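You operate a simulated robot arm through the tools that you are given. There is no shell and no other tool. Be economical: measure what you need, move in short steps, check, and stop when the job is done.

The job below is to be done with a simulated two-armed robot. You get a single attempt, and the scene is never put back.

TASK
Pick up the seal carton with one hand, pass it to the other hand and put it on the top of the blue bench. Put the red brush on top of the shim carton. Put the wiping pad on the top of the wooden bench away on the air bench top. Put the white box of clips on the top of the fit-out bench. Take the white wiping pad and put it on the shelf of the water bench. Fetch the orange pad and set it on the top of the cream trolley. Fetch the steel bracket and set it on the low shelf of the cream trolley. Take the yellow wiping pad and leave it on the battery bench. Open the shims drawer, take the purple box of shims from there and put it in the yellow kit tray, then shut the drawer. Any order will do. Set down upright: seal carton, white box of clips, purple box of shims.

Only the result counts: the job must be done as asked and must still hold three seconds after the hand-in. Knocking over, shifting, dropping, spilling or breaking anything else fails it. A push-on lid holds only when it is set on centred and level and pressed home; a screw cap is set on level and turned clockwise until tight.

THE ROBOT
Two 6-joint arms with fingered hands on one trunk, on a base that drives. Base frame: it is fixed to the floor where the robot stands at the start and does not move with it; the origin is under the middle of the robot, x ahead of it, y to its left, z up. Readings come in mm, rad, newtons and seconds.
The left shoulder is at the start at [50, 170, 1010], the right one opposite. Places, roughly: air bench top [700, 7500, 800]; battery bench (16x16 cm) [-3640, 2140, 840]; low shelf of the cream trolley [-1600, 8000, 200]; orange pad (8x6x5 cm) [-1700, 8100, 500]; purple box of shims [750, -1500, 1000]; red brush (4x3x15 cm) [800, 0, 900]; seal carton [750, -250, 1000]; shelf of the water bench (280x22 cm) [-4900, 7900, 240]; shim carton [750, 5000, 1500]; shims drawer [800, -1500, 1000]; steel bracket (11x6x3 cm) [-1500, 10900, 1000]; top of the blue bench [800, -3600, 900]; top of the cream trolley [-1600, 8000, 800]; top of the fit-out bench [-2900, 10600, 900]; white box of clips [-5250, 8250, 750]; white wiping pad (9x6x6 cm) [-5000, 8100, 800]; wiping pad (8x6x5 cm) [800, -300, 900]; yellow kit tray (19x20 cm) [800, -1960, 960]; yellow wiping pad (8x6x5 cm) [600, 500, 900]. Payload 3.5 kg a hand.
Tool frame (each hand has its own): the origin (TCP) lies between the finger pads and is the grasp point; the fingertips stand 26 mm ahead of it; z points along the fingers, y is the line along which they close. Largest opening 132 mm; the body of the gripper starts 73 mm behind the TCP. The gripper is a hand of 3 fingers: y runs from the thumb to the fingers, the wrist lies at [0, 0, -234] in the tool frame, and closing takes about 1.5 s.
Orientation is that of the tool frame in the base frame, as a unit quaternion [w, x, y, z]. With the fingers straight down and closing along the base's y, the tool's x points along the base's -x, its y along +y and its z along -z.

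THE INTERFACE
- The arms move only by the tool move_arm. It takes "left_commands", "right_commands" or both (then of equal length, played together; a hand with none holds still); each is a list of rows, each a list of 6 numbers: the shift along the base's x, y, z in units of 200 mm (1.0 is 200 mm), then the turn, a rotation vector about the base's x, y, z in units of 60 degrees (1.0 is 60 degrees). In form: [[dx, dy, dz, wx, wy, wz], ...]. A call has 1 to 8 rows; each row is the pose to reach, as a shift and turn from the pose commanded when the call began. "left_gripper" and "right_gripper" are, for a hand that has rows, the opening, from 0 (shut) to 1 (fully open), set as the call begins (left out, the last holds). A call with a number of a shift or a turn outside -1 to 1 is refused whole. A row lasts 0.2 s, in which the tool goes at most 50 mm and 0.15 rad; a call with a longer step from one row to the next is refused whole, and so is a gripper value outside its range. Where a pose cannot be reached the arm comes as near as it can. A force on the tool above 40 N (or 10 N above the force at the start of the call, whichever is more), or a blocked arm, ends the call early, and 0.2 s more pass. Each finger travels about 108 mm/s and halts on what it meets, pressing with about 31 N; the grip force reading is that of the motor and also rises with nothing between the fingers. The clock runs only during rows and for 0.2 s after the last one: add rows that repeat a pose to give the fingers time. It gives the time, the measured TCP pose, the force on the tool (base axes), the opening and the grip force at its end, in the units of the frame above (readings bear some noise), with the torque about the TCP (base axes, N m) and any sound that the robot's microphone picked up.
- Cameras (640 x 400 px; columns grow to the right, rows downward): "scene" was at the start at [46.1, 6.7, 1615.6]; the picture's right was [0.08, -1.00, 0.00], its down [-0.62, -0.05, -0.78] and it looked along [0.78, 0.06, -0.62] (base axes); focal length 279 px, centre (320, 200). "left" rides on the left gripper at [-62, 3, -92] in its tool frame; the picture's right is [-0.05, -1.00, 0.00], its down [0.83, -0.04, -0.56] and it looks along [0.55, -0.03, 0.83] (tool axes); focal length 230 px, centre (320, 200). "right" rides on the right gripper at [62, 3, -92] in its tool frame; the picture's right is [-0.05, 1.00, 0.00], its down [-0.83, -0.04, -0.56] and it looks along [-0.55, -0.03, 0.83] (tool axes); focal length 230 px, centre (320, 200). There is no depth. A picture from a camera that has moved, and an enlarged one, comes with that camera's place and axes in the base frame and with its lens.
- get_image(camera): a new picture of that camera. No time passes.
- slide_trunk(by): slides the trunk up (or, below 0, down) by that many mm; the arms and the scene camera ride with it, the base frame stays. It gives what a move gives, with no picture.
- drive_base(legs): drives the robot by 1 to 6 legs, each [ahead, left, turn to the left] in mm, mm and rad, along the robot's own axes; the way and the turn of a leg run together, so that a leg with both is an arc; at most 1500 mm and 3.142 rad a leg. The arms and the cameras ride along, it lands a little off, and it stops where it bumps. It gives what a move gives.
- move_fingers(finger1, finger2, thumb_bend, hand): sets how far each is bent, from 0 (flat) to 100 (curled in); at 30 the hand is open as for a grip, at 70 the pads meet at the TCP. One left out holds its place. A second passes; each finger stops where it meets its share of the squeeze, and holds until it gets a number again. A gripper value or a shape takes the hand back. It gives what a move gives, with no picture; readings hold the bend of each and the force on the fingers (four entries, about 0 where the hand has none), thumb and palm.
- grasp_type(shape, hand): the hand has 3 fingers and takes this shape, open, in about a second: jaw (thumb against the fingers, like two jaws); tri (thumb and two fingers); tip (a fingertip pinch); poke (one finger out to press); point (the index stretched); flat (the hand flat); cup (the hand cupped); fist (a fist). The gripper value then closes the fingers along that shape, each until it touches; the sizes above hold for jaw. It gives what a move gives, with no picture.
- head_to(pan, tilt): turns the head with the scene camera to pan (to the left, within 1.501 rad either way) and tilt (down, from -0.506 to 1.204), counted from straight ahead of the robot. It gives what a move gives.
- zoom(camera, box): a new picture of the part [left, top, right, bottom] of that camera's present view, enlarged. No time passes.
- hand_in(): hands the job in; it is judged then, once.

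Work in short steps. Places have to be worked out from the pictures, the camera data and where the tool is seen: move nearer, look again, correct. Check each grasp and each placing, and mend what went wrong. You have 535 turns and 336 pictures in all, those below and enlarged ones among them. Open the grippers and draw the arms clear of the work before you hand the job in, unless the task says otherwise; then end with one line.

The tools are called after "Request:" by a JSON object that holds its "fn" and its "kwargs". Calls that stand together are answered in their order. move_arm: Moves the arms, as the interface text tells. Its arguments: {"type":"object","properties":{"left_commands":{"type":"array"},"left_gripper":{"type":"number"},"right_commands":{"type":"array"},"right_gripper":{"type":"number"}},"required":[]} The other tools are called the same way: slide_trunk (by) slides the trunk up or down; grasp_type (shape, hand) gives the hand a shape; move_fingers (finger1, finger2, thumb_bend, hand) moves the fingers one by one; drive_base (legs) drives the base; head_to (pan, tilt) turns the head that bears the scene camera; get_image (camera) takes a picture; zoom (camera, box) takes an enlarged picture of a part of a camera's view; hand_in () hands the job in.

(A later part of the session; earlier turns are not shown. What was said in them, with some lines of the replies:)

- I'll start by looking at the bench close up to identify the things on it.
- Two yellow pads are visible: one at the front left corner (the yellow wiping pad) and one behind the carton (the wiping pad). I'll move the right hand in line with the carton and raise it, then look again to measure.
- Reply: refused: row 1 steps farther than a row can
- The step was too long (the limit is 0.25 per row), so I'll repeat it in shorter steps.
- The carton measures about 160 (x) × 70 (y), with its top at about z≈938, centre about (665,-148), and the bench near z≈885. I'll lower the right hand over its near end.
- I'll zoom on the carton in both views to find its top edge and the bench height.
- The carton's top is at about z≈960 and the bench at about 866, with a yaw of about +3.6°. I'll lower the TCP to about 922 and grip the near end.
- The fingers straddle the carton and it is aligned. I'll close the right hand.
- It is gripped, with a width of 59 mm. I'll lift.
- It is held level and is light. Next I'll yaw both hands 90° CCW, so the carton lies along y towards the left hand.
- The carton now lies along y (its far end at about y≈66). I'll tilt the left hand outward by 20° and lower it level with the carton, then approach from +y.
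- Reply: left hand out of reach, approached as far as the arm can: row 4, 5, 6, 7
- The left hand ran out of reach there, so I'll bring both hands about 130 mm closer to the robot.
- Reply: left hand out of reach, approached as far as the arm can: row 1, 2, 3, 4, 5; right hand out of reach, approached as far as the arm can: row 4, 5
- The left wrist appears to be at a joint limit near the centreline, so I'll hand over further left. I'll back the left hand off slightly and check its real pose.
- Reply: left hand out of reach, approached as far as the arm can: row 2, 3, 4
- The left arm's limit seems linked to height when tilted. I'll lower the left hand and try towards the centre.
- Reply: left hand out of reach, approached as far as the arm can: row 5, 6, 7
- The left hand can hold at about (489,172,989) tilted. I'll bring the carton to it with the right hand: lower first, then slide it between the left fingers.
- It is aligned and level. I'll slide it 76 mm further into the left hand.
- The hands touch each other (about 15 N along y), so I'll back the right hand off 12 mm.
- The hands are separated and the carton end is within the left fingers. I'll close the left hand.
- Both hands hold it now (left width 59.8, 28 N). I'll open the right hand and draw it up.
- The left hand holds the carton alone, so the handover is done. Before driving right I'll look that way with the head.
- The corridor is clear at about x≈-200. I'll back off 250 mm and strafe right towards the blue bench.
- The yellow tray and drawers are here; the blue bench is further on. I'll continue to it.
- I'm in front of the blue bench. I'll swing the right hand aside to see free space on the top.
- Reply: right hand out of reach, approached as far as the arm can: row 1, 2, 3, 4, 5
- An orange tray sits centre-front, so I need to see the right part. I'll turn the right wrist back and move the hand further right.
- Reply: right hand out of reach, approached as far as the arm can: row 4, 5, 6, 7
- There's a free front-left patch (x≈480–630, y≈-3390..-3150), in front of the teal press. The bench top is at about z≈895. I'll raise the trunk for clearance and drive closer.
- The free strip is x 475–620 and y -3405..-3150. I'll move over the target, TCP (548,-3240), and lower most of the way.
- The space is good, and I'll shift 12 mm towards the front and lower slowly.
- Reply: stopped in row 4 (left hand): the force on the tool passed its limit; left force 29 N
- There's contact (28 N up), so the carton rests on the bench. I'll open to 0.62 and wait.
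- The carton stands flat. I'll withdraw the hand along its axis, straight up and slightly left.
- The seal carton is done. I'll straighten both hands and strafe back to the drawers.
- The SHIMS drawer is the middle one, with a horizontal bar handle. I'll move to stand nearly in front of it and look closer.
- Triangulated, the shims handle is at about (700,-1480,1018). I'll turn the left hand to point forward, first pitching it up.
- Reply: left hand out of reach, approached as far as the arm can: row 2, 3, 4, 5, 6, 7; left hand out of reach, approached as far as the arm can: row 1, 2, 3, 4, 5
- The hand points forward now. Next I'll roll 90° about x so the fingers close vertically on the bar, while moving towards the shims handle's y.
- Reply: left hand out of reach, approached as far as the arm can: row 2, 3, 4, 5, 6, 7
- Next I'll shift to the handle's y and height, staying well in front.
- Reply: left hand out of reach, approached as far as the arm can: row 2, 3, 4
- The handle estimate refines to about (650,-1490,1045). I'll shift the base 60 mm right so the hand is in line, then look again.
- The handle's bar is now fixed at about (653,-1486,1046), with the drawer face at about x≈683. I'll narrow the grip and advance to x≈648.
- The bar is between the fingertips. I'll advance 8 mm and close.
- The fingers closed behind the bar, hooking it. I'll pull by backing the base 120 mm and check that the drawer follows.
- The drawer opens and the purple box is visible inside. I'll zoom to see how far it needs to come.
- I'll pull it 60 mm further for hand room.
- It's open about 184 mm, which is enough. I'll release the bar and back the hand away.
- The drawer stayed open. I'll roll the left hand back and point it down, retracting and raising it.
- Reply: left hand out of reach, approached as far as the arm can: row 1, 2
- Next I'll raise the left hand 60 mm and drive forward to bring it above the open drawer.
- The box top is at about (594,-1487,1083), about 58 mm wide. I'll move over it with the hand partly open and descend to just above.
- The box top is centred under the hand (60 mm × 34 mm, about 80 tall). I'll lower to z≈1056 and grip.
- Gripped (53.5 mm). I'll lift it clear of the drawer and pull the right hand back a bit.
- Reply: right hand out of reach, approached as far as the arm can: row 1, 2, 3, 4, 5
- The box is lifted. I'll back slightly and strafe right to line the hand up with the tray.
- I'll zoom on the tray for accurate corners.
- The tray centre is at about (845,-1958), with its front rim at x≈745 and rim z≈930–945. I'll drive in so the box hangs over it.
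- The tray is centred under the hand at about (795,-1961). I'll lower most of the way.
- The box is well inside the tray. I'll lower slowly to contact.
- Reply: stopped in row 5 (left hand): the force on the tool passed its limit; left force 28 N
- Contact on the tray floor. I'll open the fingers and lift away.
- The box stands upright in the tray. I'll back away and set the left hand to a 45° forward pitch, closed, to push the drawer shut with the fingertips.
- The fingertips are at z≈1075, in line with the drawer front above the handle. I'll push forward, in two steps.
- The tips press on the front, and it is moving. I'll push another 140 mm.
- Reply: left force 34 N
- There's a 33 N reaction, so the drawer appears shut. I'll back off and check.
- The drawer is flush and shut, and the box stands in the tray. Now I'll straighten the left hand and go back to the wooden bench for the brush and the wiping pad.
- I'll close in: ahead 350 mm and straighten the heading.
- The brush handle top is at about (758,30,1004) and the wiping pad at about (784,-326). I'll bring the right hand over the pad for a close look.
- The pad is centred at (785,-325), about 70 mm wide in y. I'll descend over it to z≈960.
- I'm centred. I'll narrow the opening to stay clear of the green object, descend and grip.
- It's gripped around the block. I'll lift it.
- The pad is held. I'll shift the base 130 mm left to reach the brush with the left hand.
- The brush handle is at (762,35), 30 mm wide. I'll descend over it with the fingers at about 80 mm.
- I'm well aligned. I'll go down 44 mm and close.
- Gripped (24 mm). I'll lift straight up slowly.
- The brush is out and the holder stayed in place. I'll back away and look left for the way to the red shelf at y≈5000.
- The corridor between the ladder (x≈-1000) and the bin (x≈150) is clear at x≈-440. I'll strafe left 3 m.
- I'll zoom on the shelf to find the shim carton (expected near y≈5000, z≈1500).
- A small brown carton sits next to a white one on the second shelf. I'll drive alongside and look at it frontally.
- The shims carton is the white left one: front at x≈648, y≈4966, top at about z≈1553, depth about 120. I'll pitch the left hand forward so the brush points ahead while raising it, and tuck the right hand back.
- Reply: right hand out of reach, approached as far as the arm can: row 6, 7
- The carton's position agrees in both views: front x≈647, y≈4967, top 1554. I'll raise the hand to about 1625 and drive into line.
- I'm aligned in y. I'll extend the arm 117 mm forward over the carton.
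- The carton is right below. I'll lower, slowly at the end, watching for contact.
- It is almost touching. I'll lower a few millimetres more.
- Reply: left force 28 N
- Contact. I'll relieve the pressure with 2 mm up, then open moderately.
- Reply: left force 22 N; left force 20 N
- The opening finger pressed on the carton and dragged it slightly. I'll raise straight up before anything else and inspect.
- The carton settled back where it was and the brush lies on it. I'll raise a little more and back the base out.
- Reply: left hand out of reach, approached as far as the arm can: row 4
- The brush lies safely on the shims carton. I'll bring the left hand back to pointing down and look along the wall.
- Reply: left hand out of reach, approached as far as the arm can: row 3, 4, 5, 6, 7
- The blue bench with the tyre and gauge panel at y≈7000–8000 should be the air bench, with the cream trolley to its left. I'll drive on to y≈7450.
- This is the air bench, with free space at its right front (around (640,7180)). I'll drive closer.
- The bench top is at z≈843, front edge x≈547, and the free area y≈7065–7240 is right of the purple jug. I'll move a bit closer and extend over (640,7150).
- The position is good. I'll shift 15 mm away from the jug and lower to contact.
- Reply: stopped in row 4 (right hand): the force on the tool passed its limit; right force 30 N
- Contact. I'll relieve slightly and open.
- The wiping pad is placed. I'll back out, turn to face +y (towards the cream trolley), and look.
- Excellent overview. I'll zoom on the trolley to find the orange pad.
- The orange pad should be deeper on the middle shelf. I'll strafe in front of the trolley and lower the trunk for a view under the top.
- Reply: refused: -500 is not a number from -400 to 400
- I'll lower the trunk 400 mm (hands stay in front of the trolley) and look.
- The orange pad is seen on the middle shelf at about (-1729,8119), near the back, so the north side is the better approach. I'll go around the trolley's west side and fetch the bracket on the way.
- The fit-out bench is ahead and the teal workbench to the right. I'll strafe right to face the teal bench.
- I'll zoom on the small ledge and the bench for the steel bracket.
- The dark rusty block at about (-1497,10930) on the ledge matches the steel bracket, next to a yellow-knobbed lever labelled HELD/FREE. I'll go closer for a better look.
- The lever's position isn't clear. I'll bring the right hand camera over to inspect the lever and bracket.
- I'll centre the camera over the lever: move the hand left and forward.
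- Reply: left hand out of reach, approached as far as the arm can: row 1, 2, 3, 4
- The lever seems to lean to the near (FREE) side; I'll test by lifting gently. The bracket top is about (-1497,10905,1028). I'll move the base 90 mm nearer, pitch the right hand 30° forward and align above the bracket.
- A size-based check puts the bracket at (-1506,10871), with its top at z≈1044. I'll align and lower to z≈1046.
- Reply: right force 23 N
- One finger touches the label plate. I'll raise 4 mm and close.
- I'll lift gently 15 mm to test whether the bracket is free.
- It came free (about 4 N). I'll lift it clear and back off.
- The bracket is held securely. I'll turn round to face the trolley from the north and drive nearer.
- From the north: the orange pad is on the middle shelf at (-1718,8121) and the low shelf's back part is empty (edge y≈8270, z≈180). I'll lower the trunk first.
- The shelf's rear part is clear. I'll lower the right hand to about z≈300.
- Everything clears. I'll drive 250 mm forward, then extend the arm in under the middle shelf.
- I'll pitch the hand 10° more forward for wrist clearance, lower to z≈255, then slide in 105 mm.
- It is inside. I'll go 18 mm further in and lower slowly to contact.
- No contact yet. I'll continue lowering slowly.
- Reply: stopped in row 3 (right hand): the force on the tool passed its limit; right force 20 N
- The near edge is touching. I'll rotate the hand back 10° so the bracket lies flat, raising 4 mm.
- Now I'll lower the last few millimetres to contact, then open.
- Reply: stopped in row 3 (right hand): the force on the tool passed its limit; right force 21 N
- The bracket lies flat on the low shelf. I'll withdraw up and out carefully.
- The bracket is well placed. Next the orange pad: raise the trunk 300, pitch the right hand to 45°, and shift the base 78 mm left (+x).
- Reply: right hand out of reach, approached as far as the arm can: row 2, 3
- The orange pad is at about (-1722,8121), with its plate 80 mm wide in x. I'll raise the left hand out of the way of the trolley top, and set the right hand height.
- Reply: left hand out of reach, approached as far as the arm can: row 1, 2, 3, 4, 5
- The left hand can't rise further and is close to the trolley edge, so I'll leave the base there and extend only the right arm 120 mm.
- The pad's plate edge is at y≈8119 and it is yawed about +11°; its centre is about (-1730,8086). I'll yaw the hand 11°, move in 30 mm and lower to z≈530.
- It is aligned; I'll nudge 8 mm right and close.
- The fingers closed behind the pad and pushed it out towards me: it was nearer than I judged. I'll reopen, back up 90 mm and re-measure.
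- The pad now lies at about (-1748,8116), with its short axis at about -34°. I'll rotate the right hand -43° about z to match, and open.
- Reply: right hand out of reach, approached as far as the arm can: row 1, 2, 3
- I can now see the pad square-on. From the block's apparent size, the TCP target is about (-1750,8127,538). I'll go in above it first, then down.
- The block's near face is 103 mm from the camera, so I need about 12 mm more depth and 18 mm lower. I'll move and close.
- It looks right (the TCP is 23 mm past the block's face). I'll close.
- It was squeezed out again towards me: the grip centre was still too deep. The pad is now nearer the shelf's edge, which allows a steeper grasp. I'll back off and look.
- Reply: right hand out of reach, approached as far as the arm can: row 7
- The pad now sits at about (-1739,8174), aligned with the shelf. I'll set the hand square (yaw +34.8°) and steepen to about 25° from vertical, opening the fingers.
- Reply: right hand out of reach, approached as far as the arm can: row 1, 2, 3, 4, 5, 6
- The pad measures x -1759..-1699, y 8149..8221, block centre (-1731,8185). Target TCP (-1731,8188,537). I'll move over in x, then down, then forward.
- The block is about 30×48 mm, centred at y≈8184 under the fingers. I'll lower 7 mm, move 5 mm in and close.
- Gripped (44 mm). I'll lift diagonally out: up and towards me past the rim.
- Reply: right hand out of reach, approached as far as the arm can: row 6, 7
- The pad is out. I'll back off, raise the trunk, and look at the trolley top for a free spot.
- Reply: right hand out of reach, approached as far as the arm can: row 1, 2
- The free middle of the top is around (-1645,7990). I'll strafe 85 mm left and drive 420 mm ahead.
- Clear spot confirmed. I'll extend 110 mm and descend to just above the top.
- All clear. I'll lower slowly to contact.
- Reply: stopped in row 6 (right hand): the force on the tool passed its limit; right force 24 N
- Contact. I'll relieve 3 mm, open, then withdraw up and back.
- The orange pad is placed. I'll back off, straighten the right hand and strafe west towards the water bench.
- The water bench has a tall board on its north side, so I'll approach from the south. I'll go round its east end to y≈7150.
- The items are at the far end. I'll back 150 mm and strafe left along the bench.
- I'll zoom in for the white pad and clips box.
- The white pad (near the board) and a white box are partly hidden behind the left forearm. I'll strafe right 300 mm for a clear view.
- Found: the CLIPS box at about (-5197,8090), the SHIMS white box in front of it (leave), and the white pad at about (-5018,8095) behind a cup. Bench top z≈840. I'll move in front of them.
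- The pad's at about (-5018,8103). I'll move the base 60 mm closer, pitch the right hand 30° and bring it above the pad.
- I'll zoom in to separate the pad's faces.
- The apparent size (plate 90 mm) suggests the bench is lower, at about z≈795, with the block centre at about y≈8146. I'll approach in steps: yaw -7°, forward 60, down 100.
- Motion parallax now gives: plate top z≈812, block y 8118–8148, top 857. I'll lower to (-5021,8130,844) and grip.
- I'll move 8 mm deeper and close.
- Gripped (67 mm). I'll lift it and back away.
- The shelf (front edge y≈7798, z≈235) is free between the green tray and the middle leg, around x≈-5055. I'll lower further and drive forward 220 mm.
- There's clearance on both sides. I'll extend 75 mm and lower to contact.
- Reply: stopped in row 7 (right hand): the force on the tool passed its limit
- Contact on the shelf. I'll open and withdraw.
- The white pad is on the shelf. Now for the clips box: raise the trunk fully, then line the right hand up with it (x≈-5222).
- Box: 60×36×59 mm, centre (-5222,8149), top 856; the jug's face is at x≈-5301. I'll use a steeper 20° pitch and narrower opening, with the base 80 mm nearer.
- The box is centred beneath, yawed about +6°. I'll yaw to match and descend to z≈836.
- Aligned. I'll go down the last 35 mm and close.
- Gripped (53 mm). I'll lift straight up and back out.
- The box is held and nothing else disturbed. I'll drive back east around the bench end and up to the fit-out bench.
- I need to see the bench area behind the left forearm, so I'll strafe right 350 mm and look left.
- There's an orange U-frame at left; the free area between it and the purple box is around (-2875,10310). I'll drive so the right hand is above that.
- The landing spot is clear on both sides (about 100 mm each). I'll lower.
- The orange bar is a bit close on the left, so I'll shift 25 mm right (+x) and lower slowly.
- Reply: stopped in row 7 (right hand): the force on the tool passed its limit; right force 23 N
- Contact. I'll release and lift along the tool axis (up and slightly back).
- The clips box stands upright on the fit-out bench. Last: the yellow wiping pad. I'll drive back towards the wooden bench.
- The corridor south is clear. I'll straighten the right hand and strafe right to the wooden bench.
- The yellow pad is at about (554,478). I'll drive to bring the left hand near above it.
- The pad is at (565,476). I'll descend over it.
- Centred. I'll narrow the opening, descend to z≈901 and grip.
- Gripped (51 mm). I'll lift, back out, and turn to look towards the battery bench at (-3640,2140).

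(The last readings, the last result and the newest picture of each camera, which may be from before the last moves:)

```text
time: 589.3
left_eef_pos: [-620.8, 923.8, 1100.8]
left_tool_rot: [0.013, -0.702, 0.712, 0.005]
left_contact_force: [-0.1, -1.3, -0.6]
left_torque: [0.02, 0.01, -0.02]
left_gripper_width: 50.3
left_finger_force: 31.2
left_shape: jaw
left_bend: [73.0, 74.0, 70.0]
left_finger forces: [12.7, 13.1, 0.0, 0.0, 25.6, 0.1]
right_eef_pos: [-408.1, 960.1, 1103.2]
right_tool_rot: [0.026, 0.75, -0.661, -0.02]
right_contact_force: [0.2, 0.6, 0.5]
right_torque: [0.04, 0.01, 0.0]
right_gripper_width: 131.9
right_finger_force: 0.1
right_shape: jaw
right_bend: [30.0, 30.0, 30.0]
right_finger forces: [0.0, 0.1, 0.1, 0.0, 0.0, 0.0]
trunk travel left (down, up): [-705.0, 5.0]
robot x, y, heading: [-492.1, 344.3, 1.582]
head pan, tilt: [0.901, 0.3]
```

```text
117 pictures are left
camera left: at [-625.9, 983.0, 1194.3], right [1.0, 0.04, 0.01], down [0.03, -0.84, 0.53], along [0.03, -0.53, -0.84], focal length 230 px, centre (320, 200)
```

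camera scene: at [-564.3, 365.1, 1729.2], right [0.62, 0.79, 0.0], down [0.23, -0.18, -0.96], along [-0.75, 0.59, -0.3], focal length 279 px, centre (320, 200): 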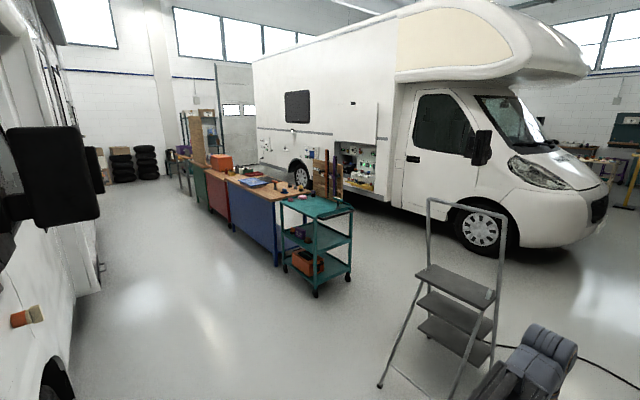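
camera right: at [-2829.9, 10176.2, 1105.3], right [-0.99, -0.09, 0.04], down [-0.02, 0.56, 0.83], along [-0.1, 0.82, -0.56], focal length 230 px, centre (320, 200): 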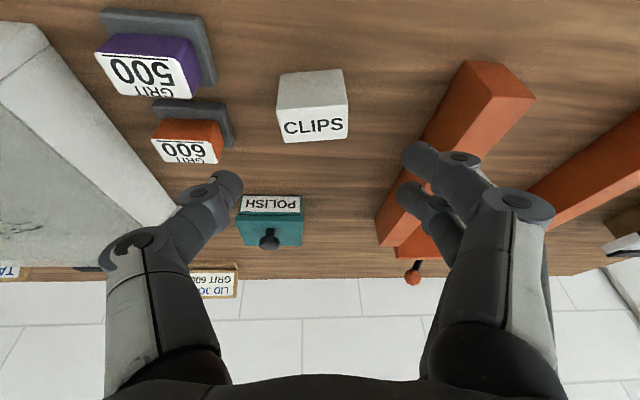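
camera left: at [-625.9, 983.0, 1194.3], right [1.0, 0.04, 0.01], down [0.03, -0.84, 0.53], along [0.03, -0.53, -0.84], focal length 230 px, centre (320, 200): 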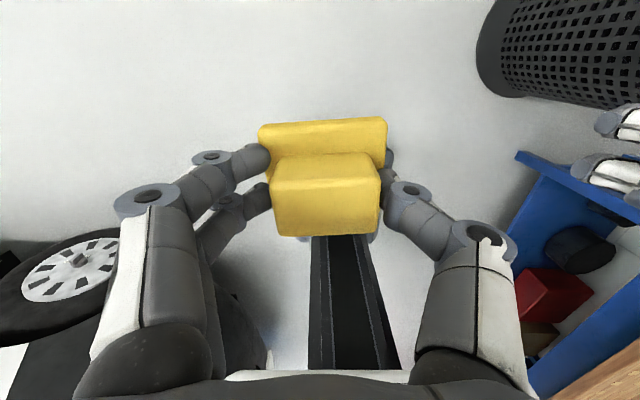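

The battery bench should be in the coloured island at y≈1771 and beyond. I'll go there facing -x between the ladder and the parked vehicle: first 520 ahead, then turn left.

Request:
{"fn": "drive_base", "kwargs": {"legs": [[520, 0, -0.01], [0, 0, 1.571], [700, 0, 0]]}}

Request:
{"fn": "head_to", "kwargs": {"pan": 0.0, "tilt": 0.3}}

Request:
{"fn": "get_image", "kwargs": {"camera": "scene"}}

```text
time: 599.6
left_eef_pos: [-1777.1, 720.2, 1100.2]
left_tool_rot: [-0.005, 1.0, -0.002, -0.012]
left_contact_force: [1.0, 0.8, -0.3]
left_torque: [0.01, -0.02, -0.02]
left_gripper_width: 50.3
left_finger_force: 30.8
left_shape: jaw
left_bend: [73.0, 74.0, 70.0]
left_finger forces: [12.7, 12.8, 0.1, 0.0, 25.4, 0.1]
right_eef_pos: [-1814.2, 933.8, 1103.4]
right_tool_rot: [0.032, 0.997, 0.068, 0.004]
right_contact_force: [0.0, -0.5, -0.7]
right_torque: [-0.02, 0.0, 0.02]
right_gripper_width: 131.8
right_finger_force: 0.0
right_shape: jaw
right_bend: [30.0, 30.0, 30.0]
right_finger forces: [0.0, 0.1, 0.0, 0.1, 0.0, 0.1]
trunk travel left (down, up): [-705.0, 5.0]
robot x, y, heading: [-1198.3, 858.3, -3.126]
head pan, tilt: [0.901, 0.3]
```

```text
time: 600.8
left_eef_pos: [-1774.4, 720.6, 1100.8]
left_tool_rot: [-0.006, 1.0, -0.002, -0.012]
left_contact_force: [0.4, 0.0, 0.1]
left_torque: [0.01, 0.04, 0.01]
left_gripper_width: 50.5
left_finger_force: 30.9
left_shape: jaw
left_bend: [73.0, 74.0, 70.0]
left_finger forces: [12.7, 12.9, 0.0, 0.1, 25.4, 0.0]
right_eef_pos: [-1813.9, 933.7, 1102.9]
right_tool_rot: [0.032, 0.997, 0.067, 0.004]
right_contact_force: [0.8, -0.7, -0.9]
right_torque: [0.01, 0.03, -0.03]
right_gripper_width: 132.3
right_finger_force: 0.0
right_shape: jaw
right_bend: [30.0, 30.0, 30.0]
right_finger forces: [0.1, 0.1, 0.0, 0.0, 0.0, 0.1]
trunk travel left (down, up): [-705.0, 5.0]
robot x, y, heading: [-1201.6, 858.7, -3.129]
head pan, tilt: [0.0, 0.3]
```

```text
116 pictures are left
camera scene: at [-1253.5, 855.3, 1729.2], right [-0.01, 1.0, 0.0], down [0.3, 0.0, -0.96], along [-0.96, -0.01, -0.3], focal length 279 px, centre (320, 200)
```

scene: 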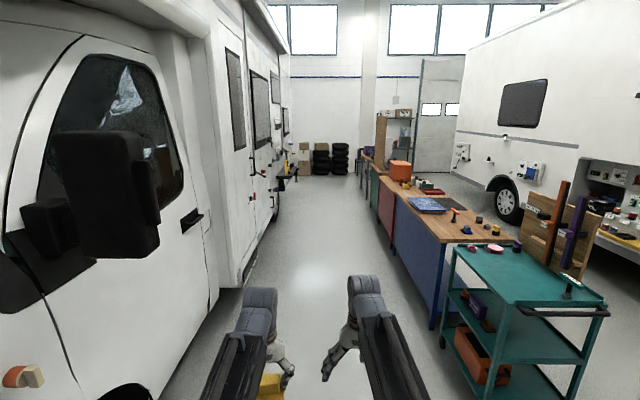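

The corridor is open. I'll drive 2.3 m ahead and turn to face the island.

Request:
{"fn": "drive_base", "kwargs": {"legs": [[1300, 0, -0.013], [1000, 0, 0], [0, 0, -1.571]]}}

Request:
{"fn": "head_to", "kwargs": {"pan": 0.0, "tilt": 0.5}}

Request:
{"fn": "get_image", "kwargs": {"camera": "scene"}}

```text
time: 616.0
left_eef_pos: [-3659.0, 1384.0, 1101.5]
left_tool_rot: [-0.013, 0.712, -0.702, -0.005]
left_contact_force: [-0.2, 0.2, -0.4]
left_torque: [0.01, 0.0, 0.0]
left_gripper_width: 50.2
left_finger_force: 30.7
left_shape: jaw
left_bend: [73.0, 74.0, 70.0]
left_finger forces: [12.7, 12.7, 0.0, 0.1, 25.3, 0.0]
right_eef_pos: [-3445.0, 1427.9, 1103.0]
right_tool_rot: [0.027, 0.759, -0.651, -0.019]
right_contact_force: [0.6, -1.2, -0.7]
right_torque: [0.02, -0.03, 0.04]
right_gripper_width: 131.8
right_finger_force: 0.1
right_shape: jaw
right_bend: [30.0, 30.0, 30.0]
right_finger forces: [0.1, 0.1, 0.0, 0.0, 0.0, 0.0]
trunk travel left (down, up): [-705.0, 5.0]
robot x, y, heading: [-3507.3, 815.1, 1.599]
head pan, tilt: [0.0, 0.3]
```

```text
time: 616.7
left_eef_pos: [-3658.8, 1384.5, 1101.6]
left_tool_rot: [-0.012, 0.712, -0.702, -0.005]
left_contact_force: [0.0, 0.5, -1.0]
left_torque: [0.03, 0.01, 0.02]
left_gripper_width: 50.2
left_finger_force: 31.2
left_shape: jaw
left_bend: [73.0, 74.0, 70.0]
left_finger forces: [12.6, 12.7, 0.0, 0.1, 25.4, 0.1]
right_eef_pos: [-3447.1, 1426.5, 1102.9]
right_tool_rot: [0.026, 0.759, -0.651, -0.019]
right_contact_force: [0.1, 0.5, 0.6]
right_torque: [0.01, 0.0, -0.04]
right_gripper_width: 131.9
right_finger_force: 0.0
right_shape: jaw
right_bend: [30.0, 30.0, 30.0]
right_finger forces: [0.0, 0.0, 0.0, 0.1, 0.1, 0.0]
trunk travel left (down, up): [-705.0, 5.0]
robot x, y, heading: [-3511.2, 810.6, 1.603]
head pan, tilt: [0.0, 0.499]
```

```text
115 pictures are left
camera scene: at [-3513.4, 863.8, 1710.8], right [1.0, 0.03, 0.0], down [0.02, -0.48, -0.88], along [-0.03, 0.88, -0.48], focal length 279 px, centre (320, 200)
```

scene: 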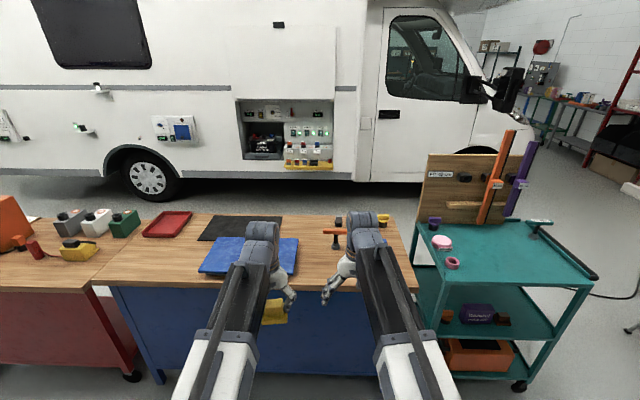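

This is the blue cabinet with a wooden top; the listed point (-3640,2140) maps to a free spot between the black mat and the orange driver. I'll close in for a better look.

Request:
{"fn": "drive_base", "kwargs": {"legs": [[0, 0, -0.03], [480, 0, 0]]}}

Request:
{"fn": "head_to", "kwargs": {"pan": 0.0, "tilt": 0.6}}

Request:
{"fn": "get_image", "kwargs": {"camera": "scene"}}

Request:
{"fn": "get_image", "kwargs": {"camera": "right"}}

```text
time: 620.0
left_eef_pos: [-3639.3, 1874.5, 1101.1]
left_tool_rot: [0.012, -0.7, 0.714, 0.004]
left_contact_force: [0.0, 0.3, -0.4]
left_torque: [0.0, 0.01, 0.02]
left_gripper_width: 50.1
left_finger_force: 31.1
left_shape: jaw
left_bend: [73.0, 74.0, 70.0]
left_finger forces: [12.6, 12.7, 0.0, 0.0, 25.5, 0.0]
right_eef_pos: [-3426.8, 1911.3, 1103.1]
right_tool_rot: [0.026, 0.748, -0.663, -0.019]
right_contact_force: [0.4, 0.4, -0.2]
right_torque: [-0.02, 0.01, 0.01]
right_gripper_width: 132.0
right_finger_force: 0.0
right_shape: jaw
right_bend: [30.0, 30.0, 30.0]
right_finger forces: [0.1, 0.0, 0.0, 0.0, 0.0, 0.0]
trunk travel left (down, up): [-705.0, 5.0]
robot x, y, heading: [-3511.2, 1297.5, 1.573]
head pan, tilt: [0.0, 0.499]
```

```text
time: 620.7
left_eef_pos: [-3640.6, 1875.7, 1101.4]
left_tool_rot: [0.013, -0.701, 0.713, 0.005]
left_contact_force: [1.0, 0.0, -0.6]
left_torque: [-0.01, -0.02, 0.03]
left_gripper_width: 50.1
left_finger_force: 31.3
left_shape: jaw
left_bend: [73.0, 74.0, 70.0]
left_finger forces: [12.7, 12.8, 0.1, 0.1, 25.5, 0.0]
right_eef_pos: [-3426.5, 1910.6, 1103.9]
right_tool_rot: [0.026, 0.747, -0.664, -0.02]
right_contact_force: [0.2, 0.4, 0.0]
right_torque: [0.0, -0.03, 0.01]
right_gripper_width: 132.2
right_finger_force: 0.1
right_shape: jaw
right_bend: [30.0, 30.0, 30.0]
right_finger forces: [0.0, 0.1, 0.0, 0.1, 0.0, 0.1]
trunk travel left (down, up): [-705.0, 5.0]
robot x, y, heading: [-3514.1, 1296.4, 1.577]
head pan, tilt: [0.0, 0.6]
```

```text
114 pictures are left
camera scene: at [-3512.5, 1347.0, 1701.7], right [1.0, 0.0, 0.0], down [0.0, -0.56, -0.83], along [0.0, 0.83, -0.56], focal length 279 px, centre (320, 200)
```

scene: 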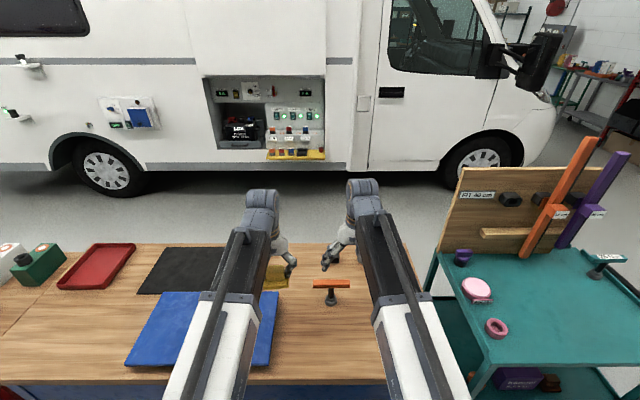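

```text
113 pictures are left
camera right: at [-3416.8, 1850.1, 1195.6], right [-1.0, -0.07, 0.06], down [-0.02, 0.84, 0.55], along [-0.09, 0.54, -0.83], focal length 230 px, centre (320, 200)
```

right: 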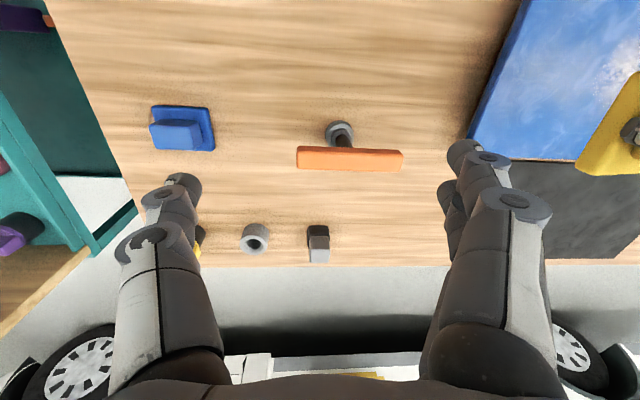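

The free zone around (-3640,2120) is confirmed. I'll move 100 mm closer, pitch the left hand 15° for reach, and extend over it at height.

Request:
{"fn": "drive_base", "kwargs": {"legs": [[100, 0, 0]]}}

Request:
{"fn": "move_arm", "kwargs": {"left_commands": [[0, 0.1, 0, 0.125, 0, 0], [0, 0.25, 0, 0.25, 0, 0], [0, 0.4, -0.05, 0.25, 0, 0], [0, 0.55, -0.1, 0.25, 0, 0], [0, 0.7, -0.2, 0.25, 0, 0], [0, 0.7, -0.4, 0.25, 0, 0], [0, 0.7, -0.6, 0.25, 0, 0], [0, 0.7, -0.6, 0.25, 0, 0]]}}

Request:
{"fn": "get_image", "kwargs": {"camera": "left"}}

Request:
{"fn": "get_image", "kwargs": {"camera": "scene"}}

```text
time: 621.8
left_eef_pos: [-3639.4, 1975.7, 1098.9]
left_tool_rot: [0.012, -0.7, 0.714, 0.004]
left_contact_force: [0.9, -0.3, 0.5]
left_torque: [0.0, 0.0, 0.02]
left_gripper_width: 50.0
left_finger_force: 31.0
left_shape: jaw
left_bend: [73.0, 74.0, 70.0]
left_finger forces: [12.6, 12.7, 0.1, 0.0, 25.4, 0.1]
right_eef_pos: [-3426.4, 2011.8, 1102.0]
right_tool_rot: [0.027, 0.747, -0.664, -0.018]
right_contact_force: [-0.7, 0.9, -0.8]
right_torque: [-0.02, 0.01, -0.01]
right_gripper_width: 132.0
right_finger_force: 0.0
right_shape: jaw
right_bend: [30.0, 30.0, 30.0]
right_finger forces: [0.0, 0.0, 0.0, 0.0, 0.0, 0.1]
trunk travel left (down, up): [-705.0, 5.0]
robot x, y, heading: [-3512.9, 1396.0, 1.569]
head pan, tilt: [0.0, 0.6]
```

```text
time: 623.6
left_eef_pos: [-3638.6, 2112.6, 980.0]
left_tool_rot: [0.104, -0.693, 0.707, 0.098]
left_contact_force: [-0.1, -0.5, -0.5]
left_torque: [-0.01, -0.03, 0.02]
left_gripper_width: 50.2
left_finger_force: 31.1
left_shape: jaw
left_bend: [73.0, 74.0, 70.0]
left_finger forces: [12.6, 12.6, 0.0, 0.0, 25.3, 0.0]
right_eef_pos: [-3426.1, 2010.4, 1102.7]
right_tool_rot: [0.027, 0.747, -0.664, -0.019]
right_contact_force: [0.1, 0.0, 0.3]
right_torque: [0.01, -0.01, 0.02]
right_gripper_width: 131.8
right_finger_force: 0.1
right_shape: jaw
right_bend: [30.0, 30.0, 30.0]
right_finger forces: [0.0, 0.0, 0.0, 0.0, 0.0, 0.0]
trunk travel left (down, up): [-705.0, 5.0]
robot x, y, heading: [-3511.3, 1397.7, 1.57]
head pan, tilt: [0.0, 0.6]
```

```text
112 pictures are left
camera left: at [-3642.4, 2147.5, 1085.5], right [1.0, 0.03, 0.02], down [0.02, -0.95, 0.3], along [0.03, -0.3, -0.95], focal length 230 px, centre (320, 200)
```

left: 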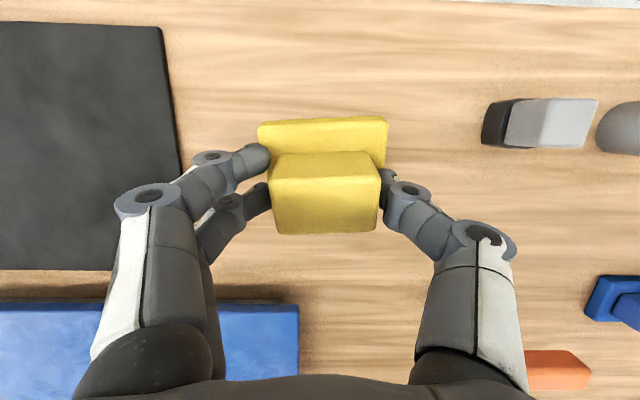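

```text
111 pictures are left
camera scene: at [-3512.4, 1446.6, 1701.7], right [1.0, 0.0, 0.0], down [0.0, -0.56, -0.83], along [0.0, 0.83, -0.56], focal length 279 px, centre (320, 200)
```

scene: 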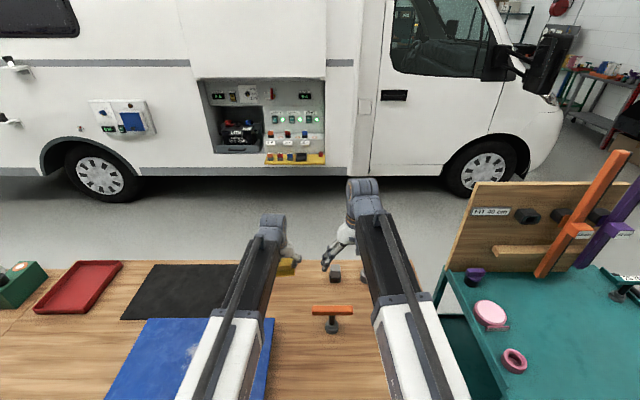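

The landing spot is clear all round. I'll lower, slowly near contact.

Request:
{"fn": "move_arm", "kwargs": {"left_commands": [[0, 0.03, -0.15, 0, 0, 0], [0, 0.05, -0.3, 0, 0, 0], [0, 0.05, -0.37, 0, 0, 0], [0, 0.05, -0.42, 0, 0, 0], [0, 0.05, -0.47, 0, 0, 0], [0, 0.05, -0.52, 0, 0, 0], [0, 0.05, -0.57, 0, 0, 0]]}}

```text
time: 625.0
left_eef_pos: [-3638.0, 2125.5, 891.5]
left_tool_rot: [0.109, -0.692, 0.706, 0.104]
left_contact_force: [0.3, -7.0, 19.7]
left_torque: [-0.41, 0.63, 0.21]
left_gripper_width: 48.7
left_finger_force: 30.8
left_shape: jaw
left_bend: [74.0, 76.0, 70.0]
left_finger forces: [10.6, 38.4, 0.0, 0.0, 29.0, 0.0]
right_eef_pos: [-3426.4, 2008.0, 1104.2]
right_tool_rot: [0.025, 0.747, -0.664, -0.02]
right_contact_force: [-0.4, 0.4, 0.2]
right_torque: [0.02, 0.01, 0.0]
right_gripper_width: 132.1
right_finger_force: 0.0
right_shape: jaw
right_bend: [30.0, 30.0, 30.0]
right_finger forces: [0.1, 0.0, 0.1, 0.1, 0.0, 0.0]
trunk travel left (down, up): [-705.0, 5.0]
robot x, y, heading: [-3511.3, 1400.1, 1.567]
head pan, tilt: [0.0, 0.6]
stopped in row 6 (left hand): the force on the tool passed its limit (the readings are from after the stop); the commanded pose is now the measured one
```

Contact on the bench. I'll release and lift away.

Request:
{"fn": "move_arm", "kwargs": {"left_commands": [[0, 0, 0, 0, 0, 0], [0, 0, 0, 0, 0, 0], [0, 0, 0, 0, 0, 0], [0, 0, 0, 0, 0, 0]], "left_gripper": 0.75}}

Request:
{"fn": "move_arm", "kwargs": {"left_commands": [[0, -0.03, 0.12, 0, 0, 0], [0, -0.08, 0.3, 0, 0, 0], [0, -0.13, 0.5, 0, 0, 0], [0, -0.18, 0.7, 0, 0, 0], [0, -0.25, 0.9, 0, 0, 0]]}}

Request:
{"fn": "get_image", "kwargs": {"camera": "left"}}

Request:
{"fn": "get_image", "kwargs": {"camera": "scene"}}

```text
time: 626.0
left_eef_pos: [-3638.0, 2129.4, 889.2]
left_tool_rot: [0.109, -0.691, 0.707, 0.102]
left_contact_force: [-0.5, 0.1, 0.2]
left_torque: [-0.01, 0.0, 0.01]
left_gripper_width: 98.8
left_finger_force: 0.1
left_shape: jaw
left_bend: [64.0, 64.0, 60.0]
left_finger forces: [0.0, 0.0, 0.1, 0.1, 0.1, 0.0]
right_eef_pos: [-3426.5, 2010.4, 1102.9]
right_tool_rot: [0.026, 0.747, -0.664, -0.02]
right_contact_force: [-0.2, 0.1, -0.7]
right_torque: [0.03, 0.04, 0.0]
right_gripper_width: 131.9
right_finger_force: 0.1
right_shape: jaw
right_bend: [30.0, 30.0, 30.0]
right_finger forces: [0.0, 0.0, 0.1, 0.0, 0.1, 0.0]
trunk travel left (down, up): [-705.0, 5.0]
robot x, y, heading: [-3508.5, 1401.4, 1.57]
head pan, tilt: [0.0, 0.6]
```

```text
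time: 627.1
left_eef_pos: [-3641.1, 2079.6, 1072.7]
left_tool_rot: [0.109, -0.692, 0.707, 0.102]
left_contact_force: [-0.2, -0.1, 0.3]
left_torque: [0.02, -0.01, -0.01]
left_gripper_width: 98.8
left_finger_force: 0.1
left_shape: jaw
left_bend: [64.0, 64.0, 60.0]
left_finger forces: [0.0, 0.0, 0.1, 0.0, 0.0, 0.0]
right_eef_pos: [-3425.7, 2010.1, 1101.9]
right_tool_rot: [0.025, 0.747, -0.664, -0.019]
right_contact_force: [0.0, 0.7, 0.4]
right_torque: [0.01, 0.0, -0.01]
right_gripper_width: 131.9
right_finger_force: 0.0
right_shape: jaw
right_bend: [30.0, 30.0, 30.0]
right_finger forces: [0.1, 0.0, 0.0, 0.0, 0.1, 0.0]
trunk travel left (down, up): [-705.0, 5.0]
robot x, y, heading: [-3513.4, 1398.2, 1.57]
head pan, tilt: [0.0, 0.6]
```

```text
110 pictures are left
camera left: at [-3643.8, 2112.5, 1178.3], right [1.0, 0.03, 0.02], down [0.02, -0.96, 0.29], along [0.03, -0.29, -0.96], focal length 230 px, centre (320, 200)
```

left: 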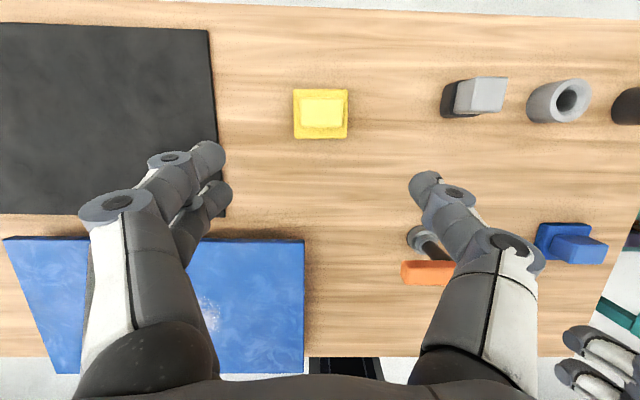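

```text
109 pictures are left
camera scene: at [-3512.4, 1446.3, 1701.7], right [1.0, 0.0, 0.0], down [0.0, -0.56, -0.83], along [0.0, 0.83, -0.56], focal length 279 px, centre (320, 200)
```

scene: 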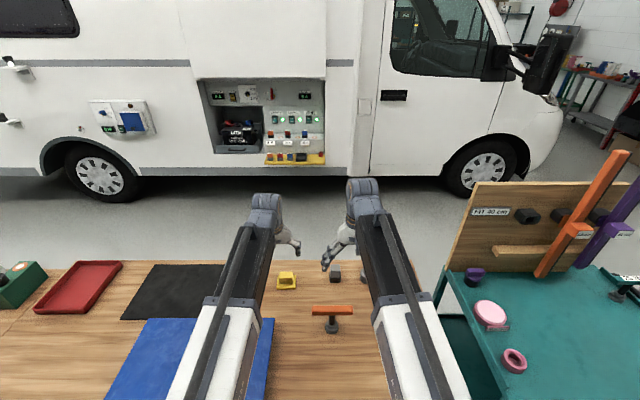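

The yellow pad lies flat at (-3640,2134) on the battery bench. All tasks are done; I'll draw the arms clear, open the grippers and take a final look.

Request:
{"fn": "drive_base", "kwargs": {"legs": [[-450, 0, 0]]}}

Request:
{"fn": "move_arm", "kwargs": {"left_commands": [[0, 0, 0, 0, 0, 0], [0, 0, 0, 0, 0, 0]], "left_gripper": 1}}

Request:
{"fn": "get_image", "kwargs": {"camera": "scene"}}

```text
time: 629.9
left_eef_pos: [-3639.7, 1624.0, 1071.7]
left_tool_rot: [0.108, -0.69, 0.708, 0.102]
left_contact_force: [0.5, 0.5, -0.2]
left_torque: [0.01, 0.02, 0.01]
left_gripper_width: 98.8
left_finger_force: 0.1
left_shape: jaw
left_bend: [64.0, 64.0, 60.0]
left_finger forces: [0.0, 0.0, 0.0, 0.0, 0.0, 0.0]
right_eef_pos: [-3425.3, 1552.8, 1103.8]
right_tool_rot: [0.025, 0.747, -0.664, -0.019]
right_contact_force: [-0.1, 0.3, 0.2]
right_torque: [-0.01, 0.03, 0.04]
right_gripper_width: 132.0
right_finger_force: 0.0
right_shape: jaw
right_bend: [30.0, 30.0, 30.0]
right_finger forces: [0.1, 0.0, 0.0, 0.0, 0.0, 0.1]
trunk travel left (down, up): [-705.0, 5.0]
robot x, y, heading: [-3514.1, 940.9, 1.563]
head pan, tilt: [0.0, 0.6]
```

```text
time: 630.5
left_eef_pos: [-3639.1, 1624.3, 1071.8]
left_tool_rot: [0.108, -0.691, 0.708, 0.103]
left_contact_force: [-0.5, -0.2, -0.2]
left_torque: [0.03, 0.01, -0.03]
left_gripper_width: 131.9
left_finger_force: 0.0
left_shape: jaw
left_bend: [30.0, 30.0, 30.0]
left_finger forces: [0.0, 0.1, 0.0, 0.1, 0.1, 0.1]
right_eef_pos: [-3425.7, 1554.4, 1103.0]
right_tool_rot: [0.026, 0.746, -0.666, -0.019]
right_contact_force: [-0.7, 0.3, 0.1]
right_torque: [-0.01, -0.01, -0.02]
right_gripper_width: 132.0
right_finger_force: 0.0
right_shape: jaw
right_bend: [30.0, 30.0, 30.0]
right_finger forces: [0.0, 0.1, 0.0, 0.0, 0.0, 0.1]
trunk travel left (down, up): [-705.0, 5.0]
robot x, y, heading: [-3514.1, 940.8, 1.565]
head pan, tilt: [0.0, 0.6]
```

```text
108 pictures are left
camera scene: at [-3513.5, 990.3, 1701.7], right [1.0, 0.0, 0.0], down [0.0, -0.57, -0.82], along [0.0, 0.82, -0.57], focal length 279 px, centre (320, 200)
```

scene: 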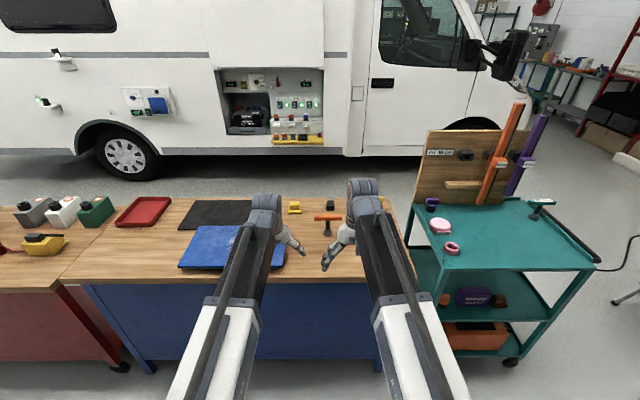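

The pad is in place, both grippers are open and the arms are clear of the work, so I'm handing in.

Request:
{"fn": "hand_in", "kwargs": {}}

```text
The job is handed in.
```

All nine parts of the job were done and the job is handed in; two slips on the way were the shims carton tipping briefly under a finger before it settled back, and the orange pad sliding on its shelf before I got a grip.
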